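You operate a simulated robot arm through the tools that you are given. There is no shell and no other tool.

The job below is to be done with a simulated two-armed robot. You get a single attempt, and the scene is never put back.

## Task
Unwind the mini blue bobbin fully and set it on the pack bench.
Fine: black knob to UNWIND, winder slider till EMPTY and left home, knob to WIND again, roller arm away before lifting. Leave the rest.
Where things are to end (x, y in the base frame): mini blue bobbin within 60 mm of [400, -540].

It is judged by the outcome, as a careful person would: the job done as asked, and still so three seconds after it is handed in. It fails if anything else is knocked over, pushed out of place, dropped, spilled or broken.

## Robot
Two 7-joint arms with fingered hands on one trunk that stands fixed in place. Base frame: the origin is at the foot of the trunk, x ahead of it, y to its left, z up. Units: mm, degrees, N and s.
The left shoulder is at [26, 214, 1193], the right one opposite. With the tool pointing down near the work surface each hand reaches from about 120 to 600 mm from the base axis, measured 20 degrees to its own side. Payload 3.3 kg a hand.
Tool frame (each hand has its own): the origin (TCP) lies between the finger pads and is the grasp point; the fingertips stand 26 mm ahead of it; z points along the fingers, y is the line along which they close. The gripper opens to 132 mm; its body begins 73 mm behind the TCP. The gripper is a hand of 2 fingers: y runs from the thumb to the fingers, the wrist lies at [0, 0, -224] in the tool frame, and closing takes about 1.5 s.
Orientation is that of the tool frame in the base frame, as [roll, pitch, yaw] about the fixed x, y, z axes, in that order (R = Rz(yaw) Ry(pitch) Rx(roll)). With the fingers straight down and closing along the base's y, the tool's x points along the base's -x, its y along +y and its z along -z.

## Interface
- The arms move only by the tool servo_tool. It takes "left_rows", "right_rows" or both (then of equal length, played together; a hand with none holds still); each is a list of rows, each a list of 7 numbers: the finger opening in mm, from 0 to 132, then the shift along the tool's x, y, z in mm, then the turn, a rotation vector about the tool's x, y, z in degrees. In form: [[hand, x, y, z, rx, ry, rz], ...]. A call has 1 to 20 rows; each row shifts and turns the commanded pose from where the row before left it, along the tool's axes as they then stand. Rows are played at 5 a second. More than 50 mm and 8.6 degrees between two rows, or a gripper value outside its range, and nothing of the call is played. Where a pose cannot be reached the arm comes as near as it can. A force on the tool above 40 N (or 10 N above the force at the start of the call, whichever is more), or a blocked arm, ends the call early, and 0.2 s more pass. Each finger travels about 153 mm/s and halts on what it meets, pressing with about 27 N; the grip force reading is that of the motor and also rises with nothing between the fingers. The clock runs only during rows and for 0.2 s after the last one: add rows that do not move to give the fingers time. It gives the time, the measured TCP pose, the force on the tool (base axes), the opening and the grip force at its end, in the units of the frame above (readings bear some noise), with the torque about the TCP (base axes, N m) and any sound that the robot's microphone picked up.
- Cameras (640 x 400 px; columns grow to the right, rows downward): "scene" is now at [88.1, -41.7, 1355.9]; the picture's right is [-0.51, -0.86, 0.00], its down [-0.58, 0.34, -0.74] and it looks along [0.63, -0.37, -0.68] (base axes); focal length 355 px, centre (320, 200). "left" rides on the left gripper at [-66, -3, -99] in its tool frame; the picture's right is [0.04, -1.00, 0.00], its down [0.83, 0.03, -0.55] and it looks along [0.55, 0.02, 0.83] (tool axes); focal length 261 px, centre (320, 200). "right" rides on the right gripper at [66, -3, -99] in its tool frame; the picture's right is [0.04, 1.00, 0.00], its down [-0.83, 0.03, -0.55] and it looks along [-0.55, 0.02, 0.83] (tool axes); focal length 261 px, centre (320, 200). There is no depth. A picture from a camera that has moved, and an enlarged one, comes with that camera's place and axes in the base frame and with its lens.
- get_image(camera): a new picture of that camera. It takes no simulated time.
- move_column(by): moves the trunk up (or, below 0, down) by that many mm; the arms and the scene camera ride with it, the base frame stays. It gives what a move gives, with no picture.
- hand_shape(shape, hand): the hand has 2 fingers and takes this shape, open, in about a second: jaw (thumb against the fingers, like two jaws); tri (thumb and two fingers); tip (a fingertip pinch); poke (one finger out to press); point (the index stretched); flat (the hand flat); cup (the hand cupped); fist (a fist). The gripper value then closes the fingers along that shape, each until it touches; the sizes above hold for jaw. It gives what a move gives, with no picture.
- turn_head(pan, tilt): turns the head with the scene camera to pan (to the left, within 86 degrees either way) and tilt (down, from -29 to 69), counted from straight ahead of the robot (the tilt from the chest, where the trunk bows). It gives what a move gives.
- inspect(camera, box): a new picture of the part [left, top, right, bottom] of that camera's present view, enlarged. It takes no simulated time.
- sign_off(): hands the job in; it is judged then, once.

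Nothing tells you positions but the pictures and the camera data. Unless the task says otherwise, let go and move clear before handing in.

The tools are called as name(argument=value, ...) on one line, values as JSON. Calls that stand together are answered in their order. servo_tool: Moves the arms, as the interface text tells. Its arguments: {"type":"object","properties":{"left_rows":{"type":"array","items":{"type":"array","items":{"type":"number"}}},"right_rows":{"type":"array","items":{"type":"array","items":{"type":"number"}}}},"required":[]} The other tools are called the same way: move_column (by) moves the trunk up or down; hand_shape (shape, hand) gives the hand a shape; turn_head (pan, tilt) turns the head that bears the scene camera; get_image (camera) takes a picture; inspect (camera, box) takes an enlarged picture of a part of a camera's view; sign_off () hands the job in.

At the start:

```text
time_s: 0.0
left_tool_pos: [282.1, -19.0, 1131.9]
left_tool_rot: [-179.9, 0.0, -180.0]
left_contact_force: [0.6, -0.8, -0.2]
left_torque: [0.01, -0.02, 0.0]
left_finger_gap: 131.8
left_finger_force: 0.0
left_shape: jaw
right_tool_pos: [292.8, -320.4, 1086.0]
right_tool_rot: [-180.0, 0.0, 179.9]
right_contact_force: [-0.7, 0.0, -0.2]
right_torque: [-0.02, -0.02, -0.02]
right_finger_gap: 131.8
right_finger_force: 0.0
right_shape: jaw
trunk travel left (down, up): [-475.0, 286.0]
head pan, tilt (commanded): [-30.5, 42.7]
```

scene: 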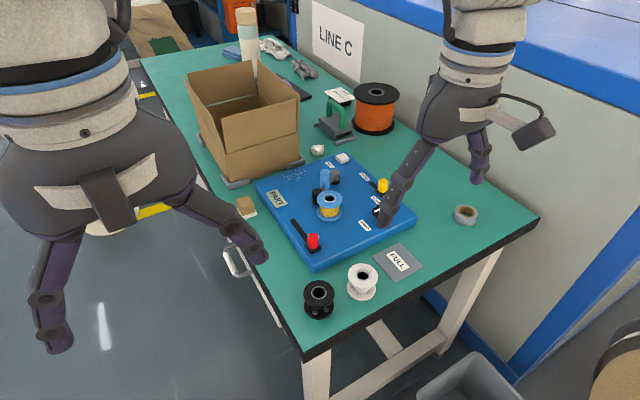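
right: 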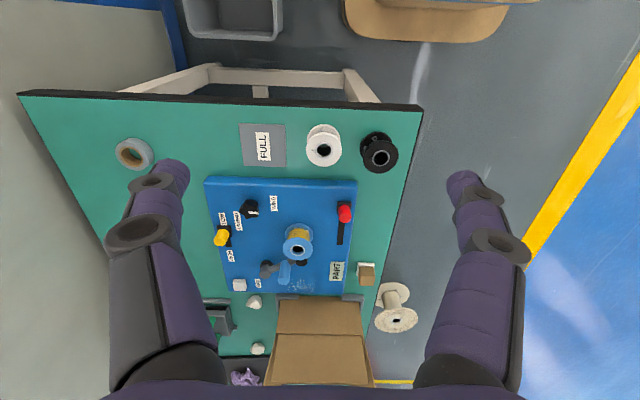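
left: 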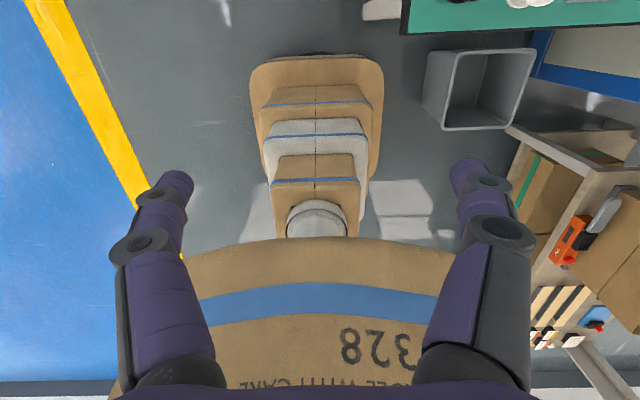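

I see a green bench with a blue winder panel carrying a blue mini bobbin, a red slider, a yellow knob, a black knob and a blue roller arm. I'll look closer before moving anything.

inspect(camera="scene", box=[240, 130, 440, 290])

inspect(camera="right", box=[190, 160, 390, 310])

inspect(camera="right", box=[100, 80, 440, 380])

```text
2.50 times, centred on (340, 210) of scene
camera zoom: at [88.1, -41.7, 1355.9], right [-0.51, -0.86, 0.0], down [-0.58, 0.34, -0.74], along [0.63, -0.37, -0.68], focal length 887 px, centre (270, 175)
```

zoom: 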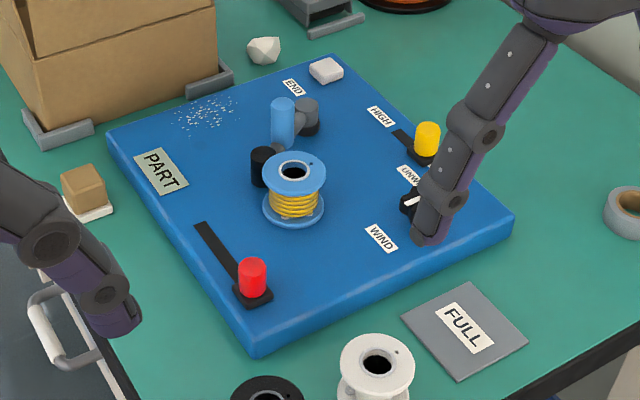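

```text
2.67 times, centred on (290, 235) of right
camera zoom: at [226.8, -322.8, 1184.4], right [-0.04, 1.0, 0.0], down [0.83, 0.03, 0.55], along [0.55, 0.02, -0.83], focal length 695 px, centre (400, 107)
```

zoom: 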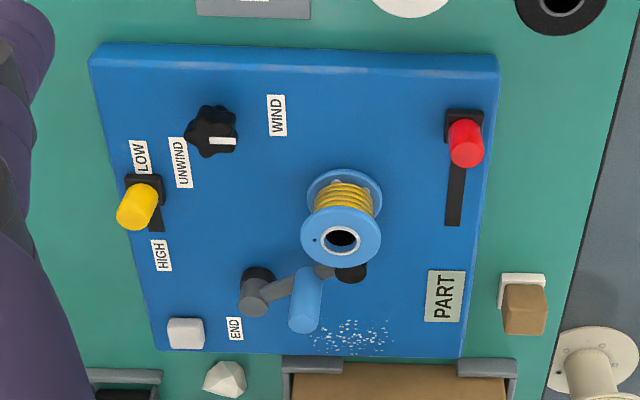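

```text
1.33 times, centred on (270, 230) of right
camera zoom: at [226.8, -322.8, 1184.4], right [-0.04, 1.0, 0.0], down [0.83, 0.03, 0.55], along [0.55, 0.02, -0.83], focal length 348 px, centre (387, 160)
```

zoom: 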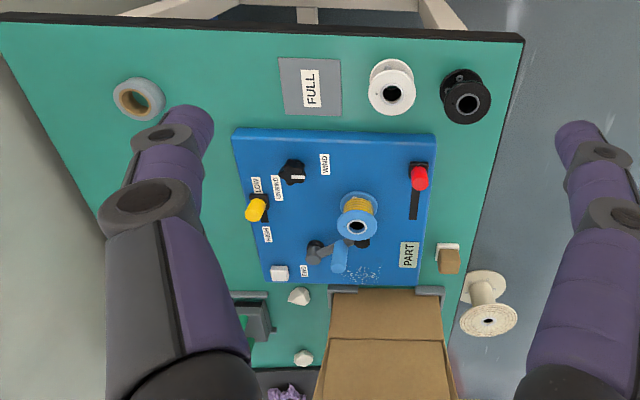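

The bench top comes out near z≈738 and the winder panel top near z≈781, with the red slider home near (505,-269) and the bobbin near (580,-353). I'll move the right hand a little forward to get a closer look with its camera.

servo_tool(right_rows=[[132, -21, -5, 10, 0, 0, 0], [132, -21, -5, 10, 0, 0, 0], [132, -21, -5, 10, 0, 0, 0], [132, -21, -5, 10, 0, 0, 0], [132, -21, -5, 10, 0, 0, 0], [132, -21, -5, 10, 0, 0, 0]])

get_image(camera="right")

get_image(camera="scene")

inspect(camera="right", box=[170, 100, 450, 310])

```text
time_s: 1.4
left_tool_pos: [282.8, -18.8, 1133.7]
left_tool_rot: [179.9, -0.1, -180.0]
left_contact_force: [0.1, 0.6, 0.4]
left_torque: [-0.01, 0.0, 0.01]
left_finger_gap: 131.7
left_finger_force: 0.0
left_shape: jaw
right_tool_pos: [418.6, -351.6, 1024.9]
right_tool_rot: [180.0, -0.2, 179.9]
right_contact_force: [0.5, 0.1, -0.2]
right_torque: [-0.03, 0.01, 0.03]
right_finger_gap: 131.8
right_finger_force: 0.1
right_shape: jaw
trunk travel left (down, up): [-475.0, 286.0]
head pan, tilt (commanded): [-30.5, 42.7]
```

```text
taken
camera right: at [353.6, -354.0, 1124.0], right [-0.04, 1.0, 0.0], down [0.83, 0.03, 0.55], along [0.55, 0.02, -0.83], focal length 261 px, centre (320, 200)
```

right: 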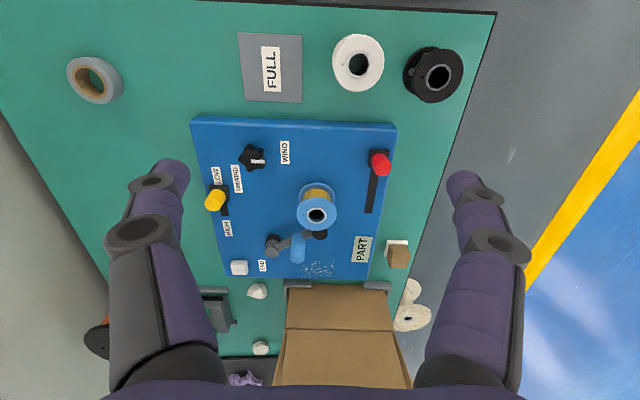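

```text
taken
camera scene: at [88.8, -41.9, 1355.9], right [-0.51, -0.86, 0.0], down [-0.58, 0.34, -0.73], along [0.63, -0.37, -0.68], focal length 355 px, centre (320, 200)
```

scene: 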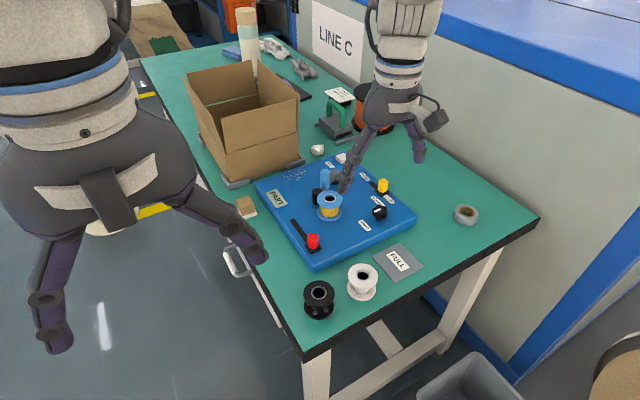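

```text
1.90 times, centred on (310, 205) of right
camera zoom: at [353.6, -354.0, 1124.0], right [-0.04, 1.0, 0.0], down [0.83, 0.03, 0.55], along [0.55, 0.02, -0.83], focal length 496 px, centre (339, 190)
```

zoom: 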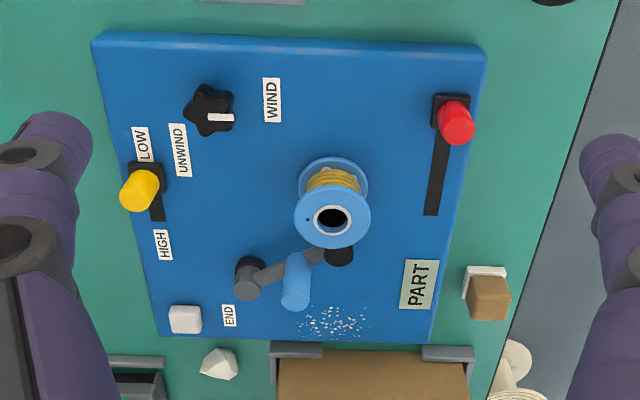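

The view is better. I'll zoom in on the black knob, the bobbin with its roller arm, and the red slider.

inspect(camera="right", box=[205, 130, 305, 195])

inspect(camera="right", box=[255, 175, 355, 285])

inspect(camera="scene", box=[260, 150, 350, 265])

inspect(camera="scene", box=[330, 150, 420, 240])

```text
6.15 times, centred on (255, 162) of right
camera zoom: at [353.6, -354.0, 1124.0], right [-0.04, 1.0, 0.0], down [0.83, 0.03, 0.55], along [0.55, 0.02, -0.83], focal length 1604 px, centre (720, 431)
```

zoom: 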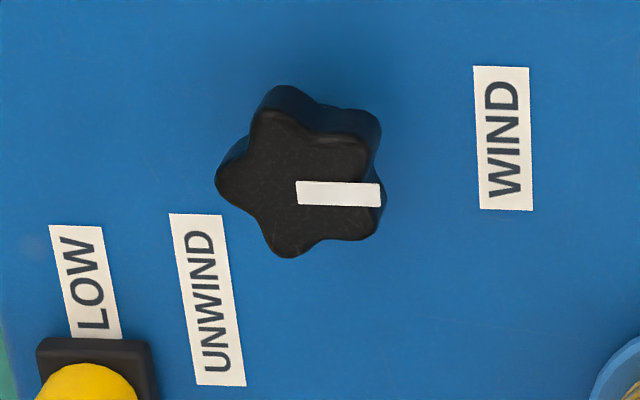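

```text
3.64 times, centred on (305, 230) of right
camera zoom: at [353.6, -354.0, 1124.0], right [-0.04, 1.0, 0.0], down [0.83, 0.03, 0.55], along [0.55, 0.02, -0.83], focal length 948 px, centre (374, 91)
```

zoom: 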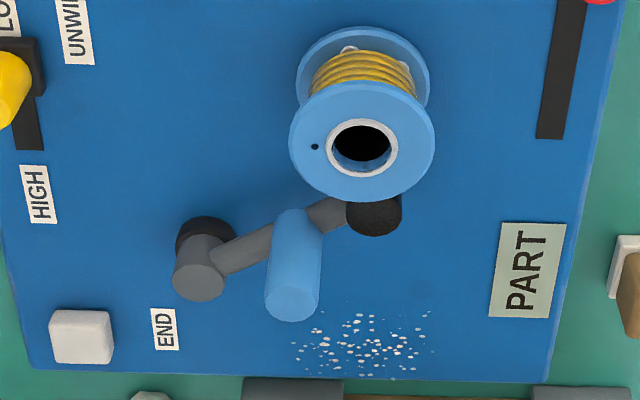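

```text
3.48 times, centred on (305, 208) of scene
camera zoom: at [88.8, -41.9, 1355.9], right [-0.51, -0.86, 0.0], down [-0.58, 0.34, -0.73], along [0.63, -0.37, -0.68], focal length 1234 px, centre (372, 174)
```

zoom: 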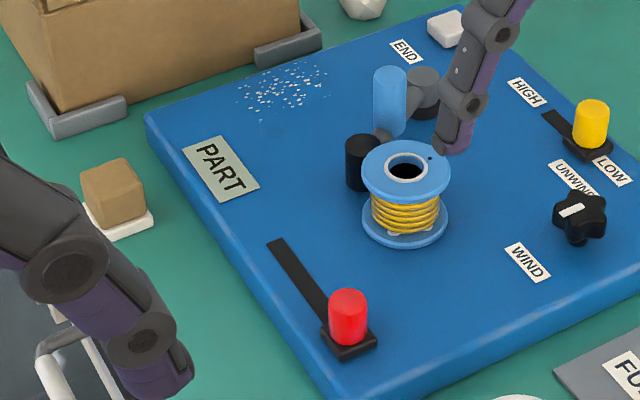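

```text
4.44 times, centred on (375, 195) of scene
camera zoom: at [88.8, -41.9, 1355.9], right [-0.51, -0.86, 0.0], down [-0.58, 0.34, -0.73], along [0.63, -0.37, -0.68], focal length 1577 px, centre (76, 222)
```

zoom: 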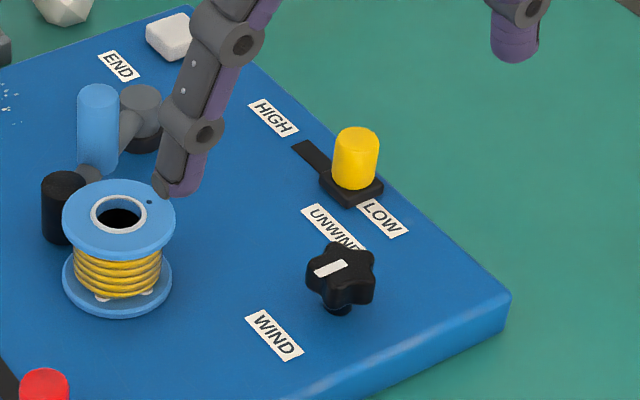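

The knob pointer faces WIND (+y) with its top near (503,-439,805); UNWIND lies at about (548,-472), roughly 127° clockwise seen from above. I'll hover the right hand over the knob and rotate it to the grip angle to check reach.

servo_tool(right_rows=[[70, -14, -14.6, 20, 0, 0, 0], [70, -14, -14.6, 20, 0, 0, 0], [70, -14, -14.6, 20, 0, 0, 0], [70, -14, -14.6, 20, 0, 0, 0], [70, -14, -14.6, 20, 0, 0, 0], [70, -14, -14.6, 20, 0, 0, 0], [70, 0, 0, 0, 0, 0, -7.2], [70, 0, 0, 0, 0, 0, -7.2], [70, 0, 0, 0, 0, 0, -7.2], [70, 0, 0, 0, 0, 0, -7.2], [70, 0, 0, 0, 0, 0, -7.2], [70, 0, 0, 0, 0, 0, 0]])

get_image(camera="right")

get_image(camera="scene")

```text
time_s: 4.0
left_tool_pos: [282.1, -19.1, 1132.1]
left_tool_rot: [179.9, 0.0, -180.0]
left_contact_force: [-0.8, 0.5, 0.3]
left_torque: [-0.01, -0.01, 0.0]
left_finger_gap: 131.9
left_finger_force: 0.2
left_shape: jaw
right_tool_pos: [474.3, -439.9, 910.7]
right_tool_rot: [-179.8, 0.2, -144.1]
right_contact_force: [0.2, 0.0, -0.1]
right_torque: [0.01, -0.02, -0.01]
right_finger_gap: 70.7
right_finger_force: 0.0
right_shape: jaw
right hand out of reach, approached as far as the arm can: row 5, 6
trunk travel left (down, up): [-475.0, 286.0]
head pan, tilt (commanded): [-30.5, 42.7]
```

```text
taken
camera right: at [423.4, -481.2, 1010.1], right [-0.62, 0.78, 0.0], down [0.65, 0.52, 0.55], along [0.43, 0.34, -0.83], focal length 261 px, centre (320, 200)
```

right: 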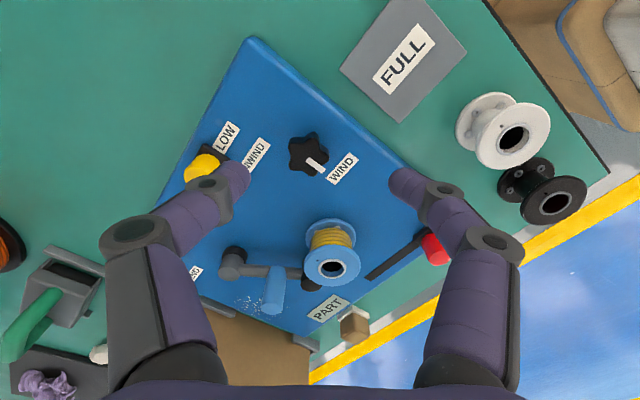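

```text
taken
camera scene: at [88.2, -41.7, 1355.9], right [-0.51, -0.86, 0.0], down [-0.58, 0.34, -0.74], along [0.63, -0.37, -0.68], focal length 355 px, centre (320, 200)
```

scene: 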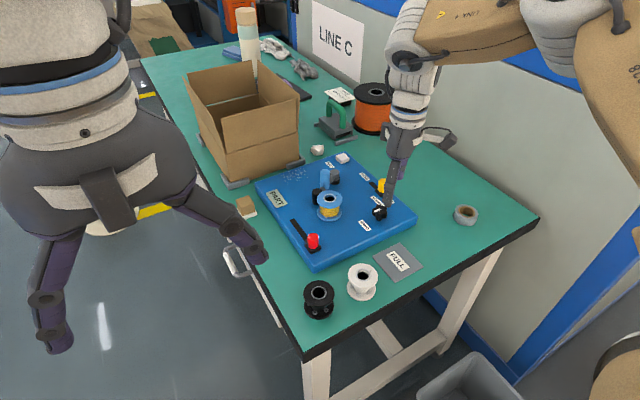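

The arm stopped about 28 mm short in x at this height; reach may improve lower down. I'll descend part way and see where it settles.

servo_tool(right_rows=[[70, 0, 0, 12, 0, 0, 0], [70, 0, 0, 12, 0, 0, 0], [70, 0, 0, 12, 0, 0, 0], [70, 0, 0, 12, 0, 0, 0], [70, 0, 0, 0, 0, 0, 0]])

get_image(camera="right")

```text
time_s: 5.2
left_tool_pos: [283.1, -19.6, 1131.2]
left_tool_rot: [-179.9, 0.1, -180.0]
left_contact_force: [0.4, -0.8, -1.1]
left_torque: [0.02, 0.02, 0.0]
left_finger_gap: 131.9
left_finger_force: 0.0
left_shape: jaw
right_tool_pos: [458.9, -441.3, 869.8]
right_tool_rot: [-179.9, 0.1, -144.1]
right_contact_force: [1.3, 0.0, -0.9]
right_torque: [0.0, -0.02, 0.02]
right_finger_gap: 70.4
right_finger_force: 0.0
right_shape: jaw
right hand out of reach, approached as far as the arm can: row 1, 2, 3, 4
trunk travel left (down, up): [-475.0, 286.0]
head pan, tilt (commanded): [-30.5, 42.7]
```

```text
taken
camera right: at [407.4, -482.2, 969.1], right [-0.62, 0.79, 0.0], down [0.65, 0.52, 0.55], along [0.44, 0.34, -0.83], focal length 261 px, centre (320, 200)
```

right: 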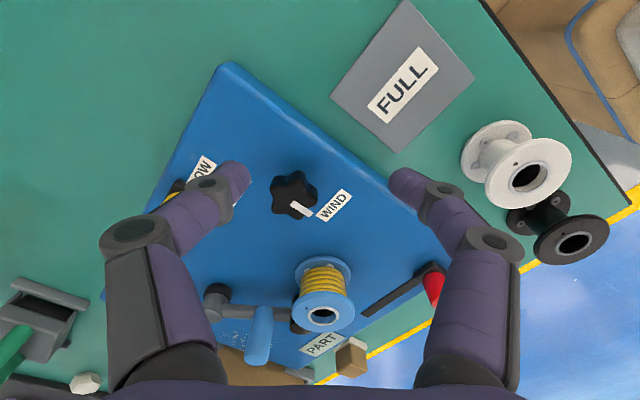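

The arm seems limited to about 500 mm from shoulder to wrist, so bringing the shoulder lower should help. I'll raise the hand first for clearance.

servo_tool(right_rows=[[70, 0, 0, -25, 0, 0, 0], [70, 0, 0, -25, 0, 0, 0], [70, 0, 0, -25, 0, 0, 0], [70, 0, 0, -25, 0, 0, 0], [70, 0, 0, -25, 0, 0, 0], [70, 0, 0, 0, 0, 0, 0]])

```text
time_s: 6.6
left_tool_pos: [282.6, -19.2, 1132.2]
left_tool_rot: [180.0, 0.0, 180.0]
left_contact_force: [0.3, -0.4, 0.7]
left_torque: [0.03, -0.01, -0.01]
left_finger_gap: 131.8
left_finger_force: 0.0
left_shape: jaw
right_tool_pos: [458.7, -442.7, 995.4]
right_tool_rot: [180.0, -0.1, -144.1]
right_contact_force: [0.3, -1.4, -0.6]
right_torque: [-0.01, 0.0, 0.02]
right_finger_gap: 70.5
right_finger_force: 0.0
right_shape: jaw
trunk travel left (down, up): [-475.0, 286.0]
head pan, tilt (commanded): [-30.5, 42.7]
```

The commanded pose follows the reached one. Now I'll lower the trunk 130 mm so the shoulder is near wrist height for working at the panel; the hand will ride down to about z=865.

move_column(by=-130)

get_image(camera="scene")

get_image(camera="right")

```text
time_s: 8.2
left_tool_pos: [283.3, -18.9, 1002.9]
left_tool_rot: [-179.9, 0.0, 180.0]
left_contact_force: [-0.9, 0.9, -0.2]
left_torque: [0.0, 0.02, 0.0]
left_finger_gap: 131.6
left_finger_force: 0.1
left_shape: jaw
right_tool_pos: [458.8, -441.5, 866.4]
right_tool_rot: [180.0, 0.0, -144.0]
right_contact_force: [0.4, 1.4, 0.0]
right_torque: [-0.03, -0.01, -0.02]
right_finger_gap: 70.7
right_finger_force: 0.1
right_shape: jaw
trunk travel left (down, up): [-345.0, 416.0]
head pan, tilt (commanded): [-30.5, 42.7]
```

```text
taken
camera scene: at [104.6, -41.6, 1225.2], right [-0.51, -0.86, 0.0], down [-0.58, 0.34, -0.74], along [0.63, -0.37, -0.68], focal length 355 px, centre (320, 200)
```

scene: 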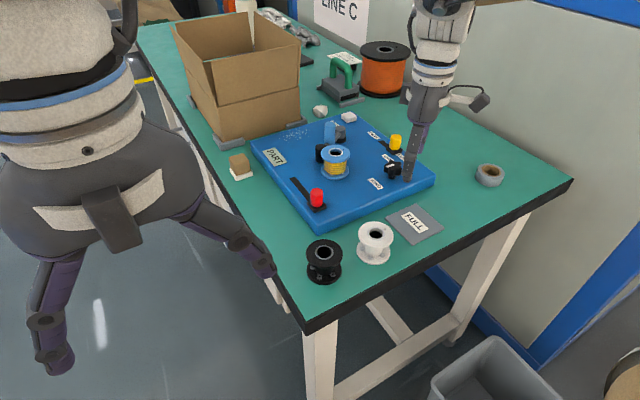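

```text
taken
camera right: at [407.4, -482.2, 965.2], right [-0.62, 0.79, 0.0], down [0.65, 0.52, 0.55], along [0.43, 0.34, -0.83], focal length 261 px, centre (320, 200)
```

right: 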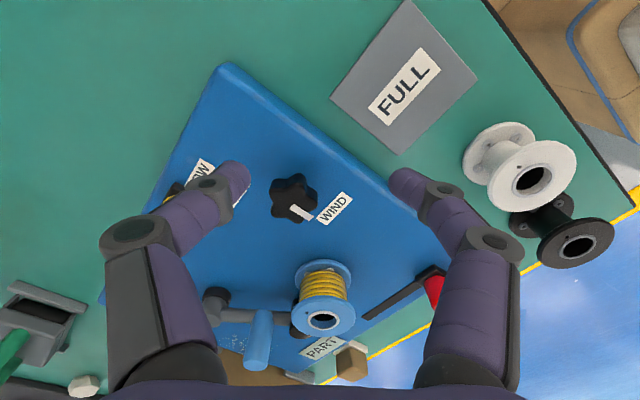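

The trunk also leaned slightly forward, which helps. Now I'll shift the hand over the knob centre at the same height.

servo_tool(right_rows=[[70, -12.3, -8.1, 0, 0, 0, 0], [70, -12.3, -8.1, 0, 0, 0, 0], [70, -12.3, -8.1, 0, 0, 0, 0], [70, 0, 0, 0, 0, 0, 0]])

get_image(camera="right")

inspect(camera="scene", box=[350, 80, 470, 220])

```text
time_s: 9.2
left_tool_pos: [282.2, -18.0, 1001.7]
left_tool_rot: [-179.9, 0.0, 180.0]
left_contact_force: [0.5, -0.1, 0.6]
left_torque: [-0.03, 0.0, -0.04]
left_finger_gap: 131.9
left_finger_force: 0.1
left_shape: jaw
right_tool_pos: [484.7, -440.7, 864.6]
right_tool_rot: [-179.9, 0.1, -144.1]
right_contact_force: [0.2, 0.1, -1.1]
right_torque: [-0.03, 0.01, -0.02]
right_finger_gap: 70.5
right_finger_force: 0.1
right_shape: jaw
right hand out of reach, approached as far as the arm can: row 3
trunk travel left (down, up): [-345.0, 416.0]
head pan, tilt (commanded): [-30.5, 42.7]
```

```text
taken
camera right: at [433.7, -481.2, 963.7], right [-0.62, 0.79, 0.0], down [0.65, 0.52, 0.55], along [0.44, 0.34, -0.83], focal length 261 px, centre (320, 200)
```

right: 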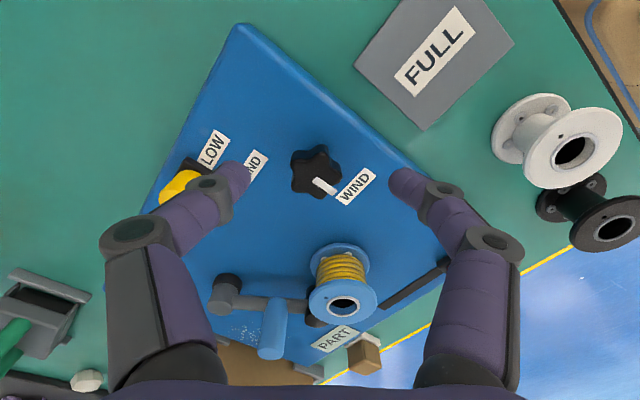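

```text
2.86 times, centred on (410, 150) of scene
camera zoom: at [104.9, -41.8, 1225.1], right [-0.51, -0.86, 0.0], down [-0.58, 0.34, -0.74], along [0.63, -0.37, -0.68], focal length 1014 px, centre (63, 343)
```

zoom: 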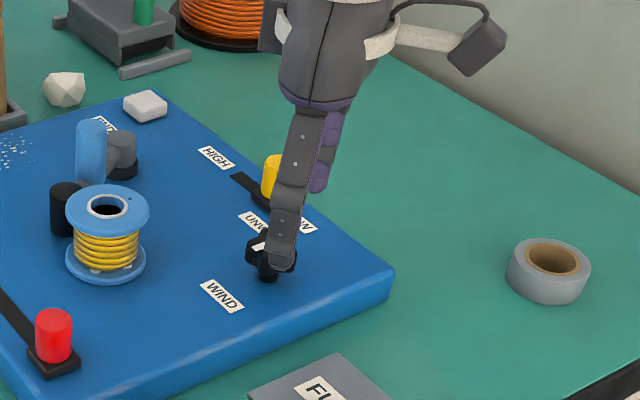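

The hand is about 18 mm short of the knob, so I'll add roughly 10° of forward tilt. First a zoomed look to pin the knob position and lobe directions.

inspect(camera="right", box=[260, 130, 400, 220])

inspect(camera="scene", box=[360, 150, 430, 200])

```text
4.44 times, centred on (330, 175) of right
camera zoom: at [433.7, -481.2, 963.7], right [-0.62, 0.79, 0.0], down [0.65, 0.52, 0.55], along [0.44, 0.34, -0.83], focal length 1158 px, centre (276, 311)
```

zoom: 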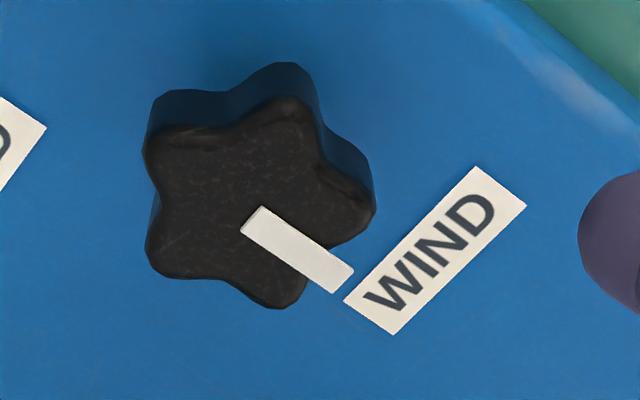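

```text
8.00 times, centred on (395, 175) of scene
camera zoom: at [104.9, -41.8, 1225.1], right [-0.51, -0.86, 0.0], down [-0.58, 0.34, -0.74], along [0.63, -0.37, -0.68], focal length 2839 px, centre (-280, 400)
```

zoom: 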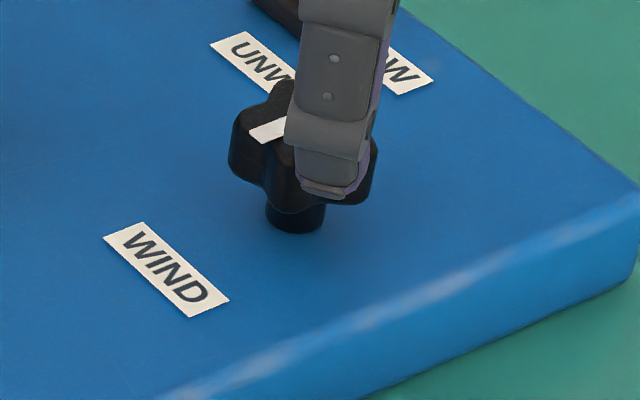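

My refined estimate puts the knob axis near (500,-436) with its top around z≈810. I'll tilt the hand about 10° away from the shoulder and centre it over the knob, still above it.

servo_tool(right_rows=[[64, 0, 0, 0, 4.43, -2.35, 0], [64, 0, 0, 0, 4.43, -2.35, 0], [64, -7.7, -2.7, 0, 0, 0, 0], [64, -7.7, -2.7, 0, 0, 0, 0], [64, 0, 0, 0, 0, 0, 0]])

get_image(camera="right")

inspect(camera="right", box=[260, 110, 400, 200])

```text
time_s: 10.4
left_tool_pos: [282.6, -18.4, 1002.8]
left_tool_rot: [180.0, 0.0, 179.9]
left_contact_force: [-0.3, 0.0, 0.0]
left_torque: [0.0, 0.0, 0.01]
left_finger_gap: 131.9
left_finger_force: 0.1
left_shape: jaw
right_tool_pos: [501.8, -436.5, 866.8]
right_tool_rot: [-171.1, 4.6, -143.6]
right_contact_force: [0.4, 0.2, 1.1]
right_torque: [-0.01, 0.0, -0.03]
right_finger_gap: 64.5
right_finger_force: 0.1
right_shape: jaw
trunk travel left (down, up): [-345.0, 416.0]
head pan, tilt (commanded): [-30.5, 42.7]
```

```text
taken
camera right: at [434.6, -468.7, 959.5], right [-0.61, 0.78, -0.16], down [0.56, 0.56, 0.61], along [0.56, 0.28, -0.78], focal length 261 px, centre (320, 200)
```

right: 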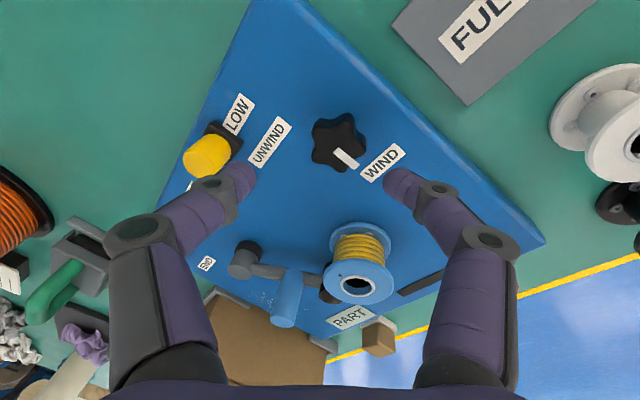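

```text
4.44 times, centred on (330, 155) of right
camera zoom: at [434.6, -468.7, 959.5], right [-0.61, 0.78, -0.16], down [0.56, 0.56, 0.61], along [0.56, 0.28, -0.78], focal length 1158 px, centre (276, 400)
```

zoom: 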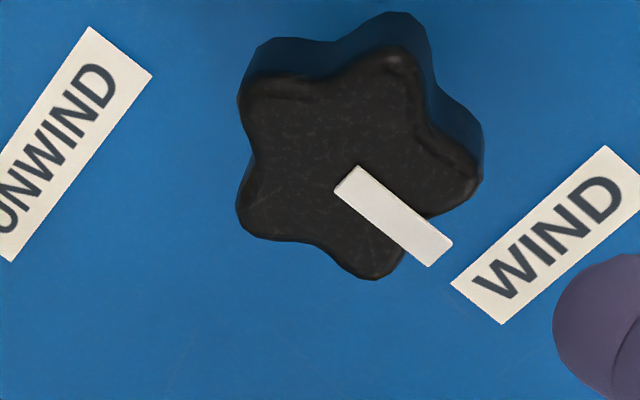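

The knob centre is at about (501,-434), 11 mm towards the tool's +y side of my axis. I'll shift across and go down with the fingers open around the knob, keeping the tips clear of the panel.

servo_tool(right_rows=[[64, 2.3, 6.4, 0, 0, 0, 0], [64, 2.2, 6.3, 0, 0, 0, 0], [64, 0, 0, 12, 0, 0, 0], [64, 0, 0, 12, 0, 0, 0], [64, 0, 0, 12, 0, 0, 0], [64, 0, 0, 0, 0, 0, 0]])

get_image(camera="right")

inspect(camera="scene", box=[350, 120, 450, 200])

```text
time_s: 11.8
left_tool_pos: [282.6, -18.0, 1002.8]
left_tool_rot: [180.0, 0.1, -180.0]
left_contact_force: [-0.3, 0.0, -0.1]
left_torque: [0.0, -0.02, 0.0]
left_finger_gap: 132.0
left_finger_force: 0.2
left_shape: jaw
right_tool_pos: [495.6, -430.1, 827.2]
right_tool_rot: [-171.1, 4.7, -143.7]
right_contact_force: [1.3, -0.4, 0.2]
right_torque: [0.0, 0.01, -0.01]
right_finger_gap: 64.5
right_finger_force: 0.0
right_shape: jaw
trunk travel left (down, up): [-345.0, 416.0]
head pan, tilt (commanded): [-30.5, 42.7]
```

```text
taken
camera right: at [429.6, -463.9, 921.6], right [-0.61, 0.78, -0.16], down [0.56, 0.56, 0.61], along [0.56, 0.28, -0.78], focal length 261 px, centre (320, 200)
```

right: 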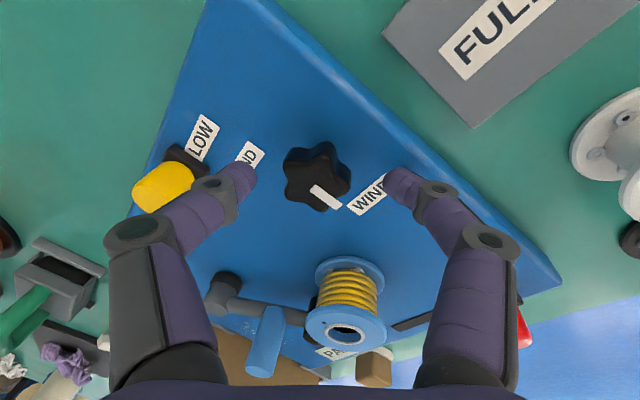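

```text
5.00 times, centred on (400, 160) of scene
camera zoom: at [104.9, -41.7, 1225.1], right [-0.51, -0.86, 0.0], down [-0.58, 0.34, -0.74], along [0.63, -0.37, -0.68], focal length 1774 px, centre (-80, 400)
```

zoom: 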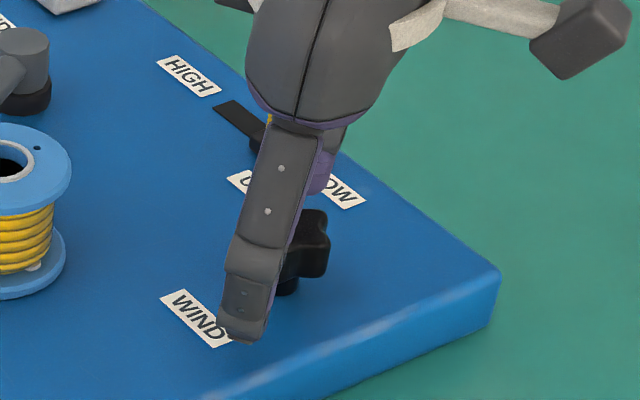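

The hand is nearly centred. One more zoom to check lateral offset before the last few millimetres.

inspect(camera="right", box=[240, 120, 400, 230])

```text
3.64 times, centred on (320, 175) of right
camera zoom: at [429.6, -463.9, 921.6], right [-0.61, 0.78, -0.16], down [0.56, 0.56, 0.61], along [0.56, 0.28, -0.78], focal length 948 px, centre (320, 291)
```

zoom: 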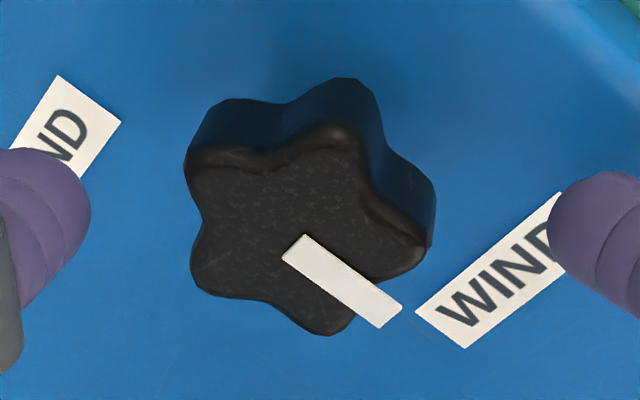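

The fingers straddle the knob evenly (about 3 mm offset, which I'll correct). I'll descend the last 10 mm and close.

servo_tool(right_rows=[[64, 0, -2.6, 0, 0, 0, 0], [64, 0, 0, 5, 0, 0, 0], [64, 0, 0, 5, 0, 0, 0], [50, 0, 0, 0, 0, 0, 0], [42, 0, 0, 0, 0, 0, 0], [36, 0, 0, 0, 0, 0, 0], [30, 0, 0, 0, 0, 0, 0], [20, 0, 0, 0, 0, 0, 0], [20, 0, 0, 0, 0, 0, 0], [20, 0, 0, 0, 0, 0, 0]])

get_image(camera="right")

inspect(camera="scene", box=[350, 120, 450, 200])

```text
time_s: 14.0
left_tool_pos: [281.8, -18.9, 1002.4]
left_tool_rot: [179.9, -0.1, -179.9]
left_contact_force: [0.3, -0.5, 0.0]
left_torque: [-0.02, 0.02, 0.0]
left_finger_gap: 131.8
left_finger_force: 0.0
left_shape: jaw
right_tool_pos: [499.5, -432.9, 818.1]
right_tool_rot: [-171.2, 4.6, -143.7]
right_contact_force: [2.5, 0.3, -4.8]
right_torque: [-0.13, -0.14, -0.08]
right_finger_gap: 24.4
right_finger_force: 27.3
right_shape: jaw
trunk travel left (down, up): [-345.0, 416.0]
head pan, tilt (commanded): [-30.5, 42.7]
```

```text
taken
camera right: at [433.0, -467.1, 911.5], right [-0.61, 0.78, -0.16], down [0.56, 0.56, 0.61], along [0.56, 0.28, -0.78], focal length 261 px, centre (320, 200)
```

right: 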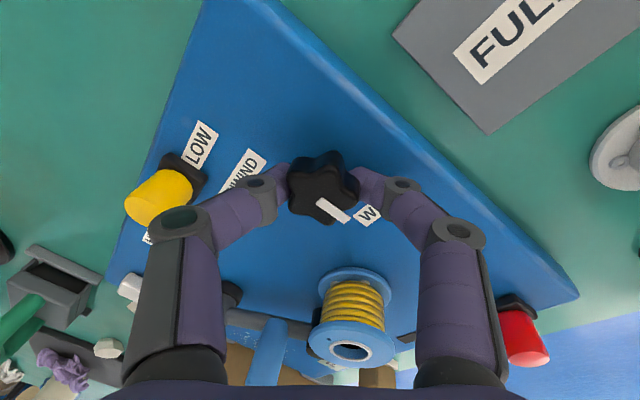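

```text
5.00 times, centred on (400, 160) of scene
camera zoom: at [105.6, -41.9, 1224.9], right [-0.51, -0.86, 0.0], down [-0.58, 0.34, -0.73], along [0.63, -0.37, -0.68], focal length 1774 px, centre (-80, 400)
```

zoom: 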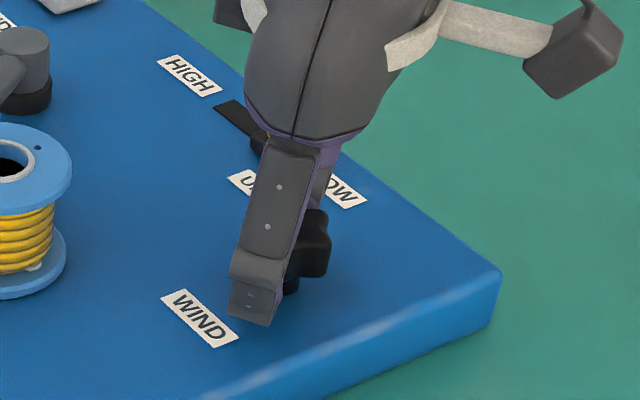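

The knob is gripped (27 N). I'll start turning clockwise as seen from above, towards UNWIND, and check that it follows.

servo_tool(right_rows=[[20, 0, 0, 0, 0, 0, 5], [20, 0, 0, 0, 0, 0, 5], [20, 0, 0, 0, 0, 0, 5], [20, 0, 0, 0, 0, 0, 5], [20, 0, 0, 0, 0, 0, 5], [20, 0, 0, 0, 0, 0, 5], [20, 0, 0, 0, 0, 0, 0]])

get_image(camera="right")

```text
time_s: 15.6
left_tool_pos: [282.2, -19.6, 1002.6]
left_tool_rot: [179.8, -0.1, -180.0]
left_contact_force: [0.3, -1.3, -0.6]
left_torque: [0.0, -0.02, 0.01]
left_finger_gap: 131.9
left_finger_force: 0.1
left_shape: jaw
right_tool_pos: [498.9, -434.5, 819.9]
right_tool_rot: [-174.6, 8.4, -173.7]
right_contact_force: [3.3, -9.8, -3.7]
right_torque: [-0.58, -0.1, 0.0]
right_finger_gap: 23.2
right_finger_force: 27.0
right_shape: jaw
trunk travel left (down, up): [-345.0, 416.0]
head pan, tilt (commanded): [-30.5, 42.7]
```

```text
taken
camera right: at [419.5, -436.9, 907.1], right [-0.13, 0.99, -0.1], down [0.73, 0.17, 0.66], along [0.67, 0.02, -0.74], focal length 261 px, centre (320, 200)
```

right: 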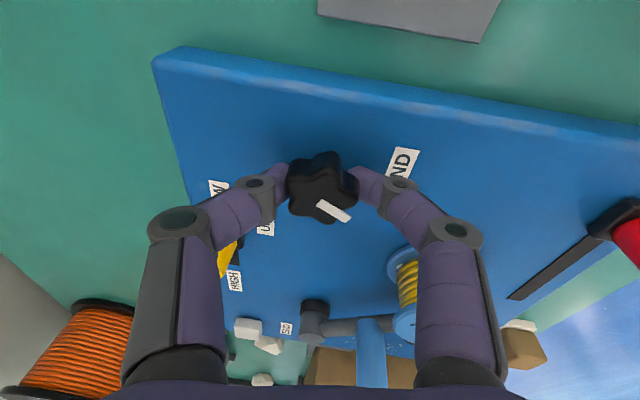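

The knob follows the hand cleanly. I'll continue turning.

servo_tool(right_rows=[[20, 0, 0, 0, 0, 0, 5], [20, 0, 0, 0, 0, 0, 5], [20, 0, 0, 0, 0, 0, 5], [20, 0, 0, 0, 0, 0, 5], [20, 0, 0, 0, 0, 0, 5], [20, 0, 0, 0, 0, 0, 5], [20, 0, 0, 0, 0, 0, 5], [20, 0, 0, 0, 0, 0, 5], [20, 0, 0, 0, 0, 0, 5], [20, 0, 0, 0, 0, 0, 0]])

get_image(camera="right")

inspect(camera="scene", box=[350, 120, 450, 200])

```text
time_s: 17.8
left_tool_pos: [282.5, -21.3, 1002.1]
left_tool_rot: [179.8, -0.1, -180.0]
left_contact_force: [0.4, -0.1, 0.6]
left_torque: [-0.02, -0.03, -0.01]
left_finger_gap: 131.8
left_finger_force: 0.0
left_shape: jaw
right_tool_pos: [499.2, -434.5, 817.4]
right_tool_rot: [177.7, 9.6, 140.6]
right_contact_force: [-3.1, -15.1, -11.6]
right_torque: [-0.53, 0.31, 0.06]
right_finger_gap: 21.5
right_finger_force: 27.3
right_shape: jaw
trunk travel left (down, up): [-345.0, 416.0]
head pan, tilt (commanded): [-30.5, 42.7]
```

```text
taken
camera right: at [431.8, -389.2, 904.7], right [0.6, 0.8, 0.03], down [0.57, -0.45, 0.69], along [0.56, -0.39, -0.73], focal length 261 px, centre (320, 200)
```

right: 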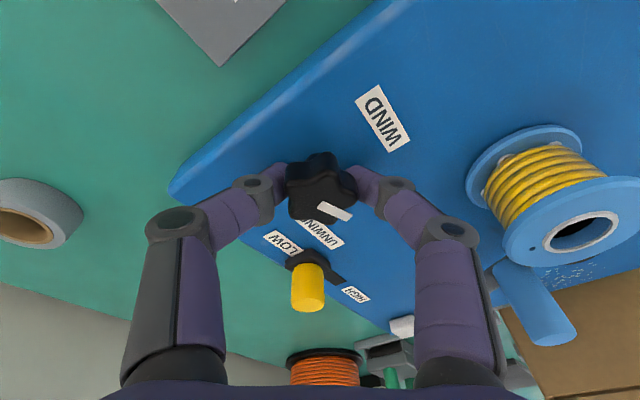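

```text
5.00 times, centred on (400, 160) of scene
camera zoom: at [105.5, -44.0, 1224.9], right [-0.51, -0.86, 0.0], down [-0.58, 0.35, -0.73], along [0.63, -0.37, -0.68], focal length 1774 px, centre (-80, 400)
```

zoom: 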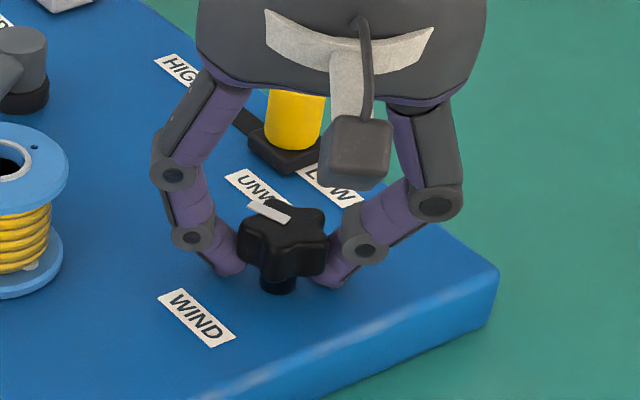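

Turned 75° so far; UNWIND is still about 50° further on. I'll continue.

servo_tool(right_rows=[[20, 0, 0, 0, 0, 0, 5], [20, 0, 0, 0, 0, 0, 5], [20, 0, 0, 0, 0, 0, 5], [20, 0, 0, 0, 0, 0, 5], [20, 0, 0, 0, 0, 0, 5], [20, 0, 0, 0, 0, 0, 5], [20, 0, 0, 0, 0, 0, 5], [20, 0, 0, 0, 0, 0, 5], [20, 0, 0, 0, 0, 0, 0]])

get_image(camera="right")

inspect(camera="scene", box=[350, 120, 450, 200])

```text
time_s: 19.8
left_tool_pos: [281.6, -20.8, 1001.2]
left_tool_rot: [179.9, 0.0, -180.0]
left_contact_force: [0.1, -0.2, 0.5]
left_torque: [0.04, 0.0, 0.0]
left_finger_gap: 131.8
left_finger_force: 0.0
left_shape: jaw
right_tool_pos: [497.1, -437.1, 818.4]
right_tool_rot: [172.3, 6.1, 100.1]
right_contact_force: [-8.7, -25.2, 5.8]
right_torque: [-0.51, 0.86, 0.11]
right_finger_gap: 21.8
right_finger_force: 26.8
right_shape: jaw
trunk travel left (down, up): [-345.0, 416.0]
head pan, tilt (commanded): [-30.5, 42.7]
```

```text
taken
camera right: at [467.3, -365.8, 909.2], right [0.96, 0.23, 0.13], down [0.1, -0.76, 0.64], along [0.25, -0.6, -0.76], focal length 261 px, centre (320, 200)
```

right: 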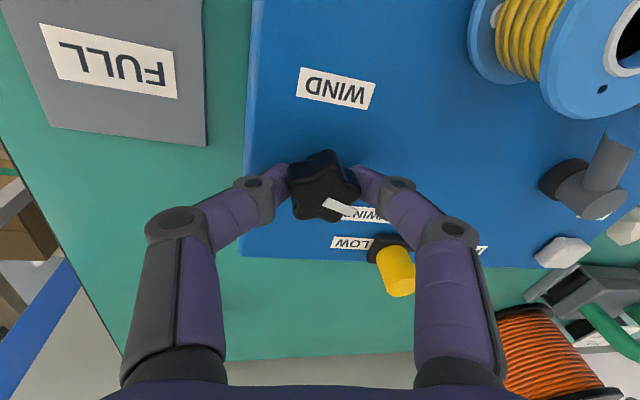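

```text
5.00 times, centred on (400, 160) of scene
camera zoom: at [103.8, -44.2, 1225.1], right [-0.51, -0.86, 0.0], down [-0.58, 0.35, -0.73], along [0.63, -0.37, -0.68], focal length 1774 px, centre (-80, 400)
```

zoom: 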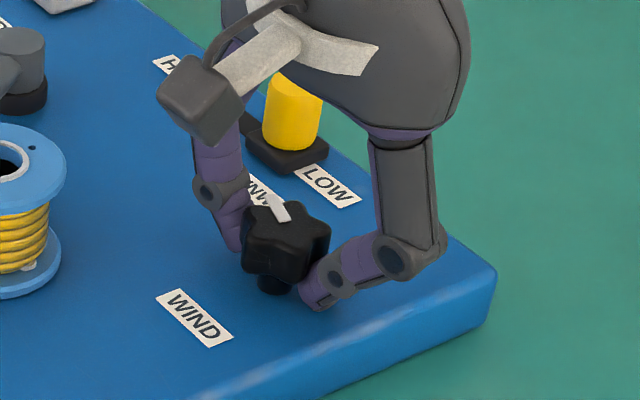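

Turned about 115°, with about 25 N side load building up because the hand axis is slightly off the knob's. I'll relieve that and turn the remaining bit towards the UNWIND label.

servo_tool(right_rows=[[20, -2.8, -1.5, 0, 0, 0, 0], [20, 0, 0, 0, 0, 0, 0], [20, 0, 0, 0, 0, 0, 4], [20, 0, 0, 0, 0, 0, 4], [20, 0, 0, 0, 0, 0, 4], [20, 0, 0, 0, 0, 0, 0]])

get_image(camera="right")

inspect(camera="scene", box=[350, 120, 450, 200])

```text
time_s: 21.2
left_tool_pos: [281.6, -19.6, 1001.6]
left_tool_rot: [179.8, 0.0, -180.0]
left_contact_force: [-0.1, 0.2, 0.1]
left_torque: [0.02, -0.02, 0.01]
left_finger_gap: 131.8
left_finger_force: 0.0
left_shape: jaw
right_tool_pos: [496.2, -437.3, 819.8]
right_tool_rot: [170.9, 4.2, 88.3]
right_contact_force: [-12.5, -14.3, -1.4]
right_torque: [-0.24, 0.61, 0.15]
right_finger_gap: 21.4
right_finger_force: 27.3
right_shape: jaw
trunk travel left (down, up): [-345.0, 416.0]
head pan, tilt (commanded): [-30.5, 42.7]
```

```text
taken
camera right: at [480.0, -365.1, 911.6], right [0.99, 0.03, 0.15], down [-0.07, -0.79, 0.61], along [0.14, -0.62, -0.78], focal length 261 px, centre (320, 200)
```

right: 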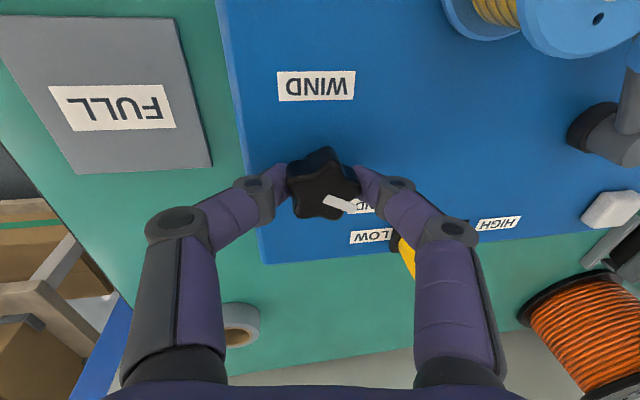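

```text
5.00 times, centred on (400, 160) of scene
camera zoom: at [103.7, -43.2, 1225.1], right [-0.51, -0.86, 0.0], down [-0.58, 0.35, -0.74], along [0.63, -0.37, -0.68], focal length 1774 px, centre (-80, 400)
```

zoom: 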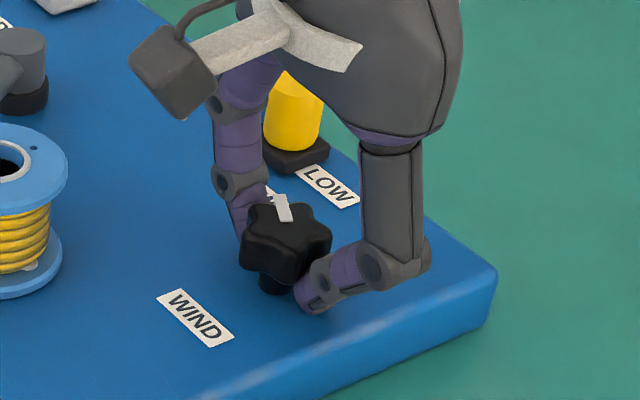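

The pointer now appears to line up with UNWIND. I'll release, lift straight back and check the pointer.

servo_tool(right_rows=[[30, 0, 0, 0, 0, 0, 0], [45, 0, 0, 0, 0, 0, 0], [60, 0, 0, 0, 0, 0, 0], [60, 0, 0, -10, 0, 0, 0], [60, 0, 0, -20, 0, 0, 0], [60, 0, 0, -20, 0, 0, 0], [60, 0, 0, -10, 0, 0, 0], [60, 0, 0, 0, 0, 0, 0]])

get_image(camera="right")

inspect(camera="scene", box=[250, 110, 450, 240])

```text
time_s: 23.0
left_tool_pos: [281.5, -18.1, 1002.6]
left_tool_rot: [179.9, 0.0, 179.9]
left_contact_force: [-0.8, -0.3, 0.6]
left_torque: [0.04, 0.04, -0.06]
left_finger_gap: 131.9
left_finger_force: 0.1
left_shape: jaw
right_tool_pos: [488.2, -431.6, 878.9]
right_tool_rot: [170.9, 4.3, 88.5]
right_contact_force: [0.9, -0.2, 0.6]
right_torque: [-0.01, -0.03, -0.02]
right_finger_gap: 59.7
right_finger_force: 0.0
right_shape: jaw
trunk travel left (down, up): [-345.0, 416.0]
head pan, tilt (commanded): [-30.5, 42.7]
```

```text
taken
camera right: at [472.1, -358.9, 971.6], right [0.99, 0.03, 0.15], down [-0.07, -0.79, 0.61], along [0.14, -0.62, -0.78], focal length 261 px, centre (320, 200)
```

right: 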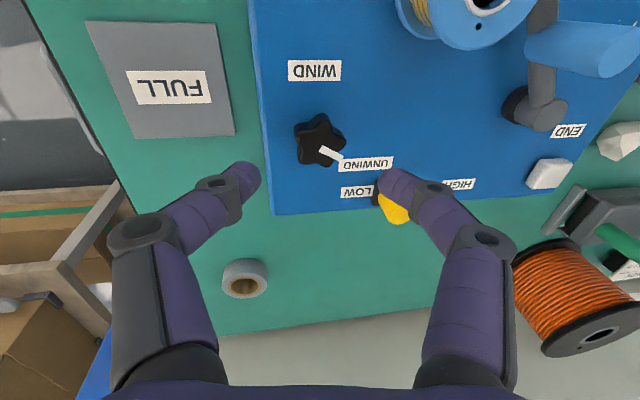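

```text
3.08 times, centred on (350, 175) of scene
camera zoom: at [104.9, -41.7, 1225.0], right [-0.51, -0.86, 0.0], down [-0.58, 0.34, -0.74], along [0.63, -0.37, -0.68], focal length 1092 px, centre (228, 277)
```

zoom: 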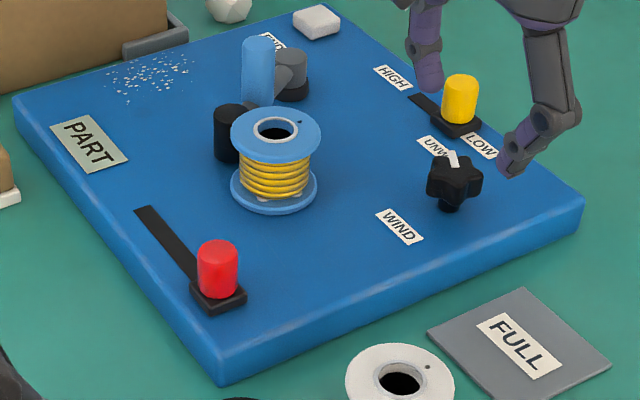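

The pointer faces UNWIND. Let me check the exact angle in a zoom.

inspect(camera="right", box=[280, 50, 410, 210])

```text
2.50 times, centred on (345, 130) of right
camera zoom: at [472.1, -358.9, 971.6], right [0.99, 0.03, 0.15], down [-0.07, -0.79, 0.61], along [0.14, -0.62, -0.78], focal length 652 px, centre (258, 375)
```

zoom: 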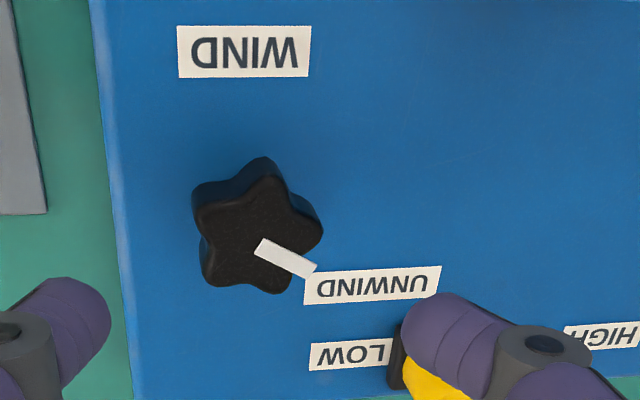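

The pointer sits at about 120° from WIND, on UNWIND. Next I'll raise the hand, turn it back to its normal yaw, and head for the red slider.

servo_tool(right_rows=[[60, 0, 0, -25, 0, 0, 0], [60, 0, 0, -25, 0, 0, -7], [60, 0, 0, -20, 0, 0, -8], [60, 0, 0, 0, 0, 0, -8], [60, 0, 0, 0, 0, 0, -8], [60, 0, 0, 0, 0, 0, -8], [60, 0, 0, 0, 0, 0, -8], [60, 0, 0, 0, 0, 0, -8], [60, 0, 0, 0, 0, 0, -8], [60, 0, 0, 0, 0, 0, -8], [60, 0, 0, 0, 0, 0, -8], [60, 0, 0, 0, 0, 0, -8], [60, 0, 0, 0, 0, 0, -4.5], [60, 0, 0, 0, 0, 0, 0]])

get_image(camera="right")

```text
time_s: 26.0
left_tool_pos: [281.4, -18.7, 1002.5]
left_tool_rot: [179.9, 0.0, 180.0]
left_contact_force: [-0.1, 0.2, 0.2]
left_torque: [0.02, 0.0, 0.04]
left_finger_gap: 131.8
left_finger_force: 0.0
left_shape: jaw
right_tool_pos: [477.6, -424.8, 948.0]
right_tool_rot: [-175.3, 8.9, -179.1]
right_contact_force: [-0.3, -0.2, -0.9]
right_torque: [0.01, 0.01, 0.01]
right_finger_gap: 59.7
right_finger_force: 0.1
right_shape: jaw
trunk travel left (down, up): [-345.0, 416.0]
head pan, tilt (commanded): [-30.5, 42.7]
```

```text
taken
camera right: at [397.6, -422.8, 1035.3], right [-0.04, 1.0, -0.08], down [0.74, 0.09, 0.67], along [0.68, -0.03, -0.74], focal length 261 px, centre (320, 200)
```

right: 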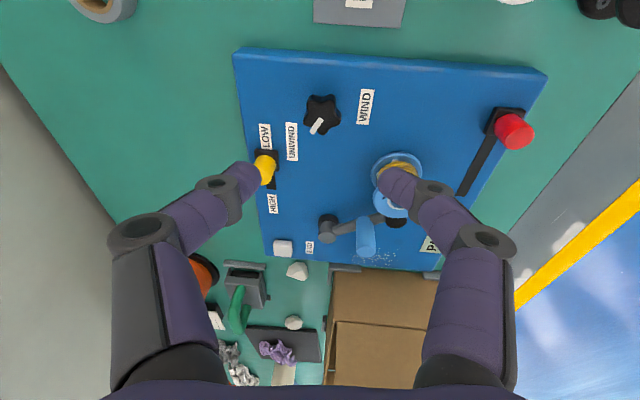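

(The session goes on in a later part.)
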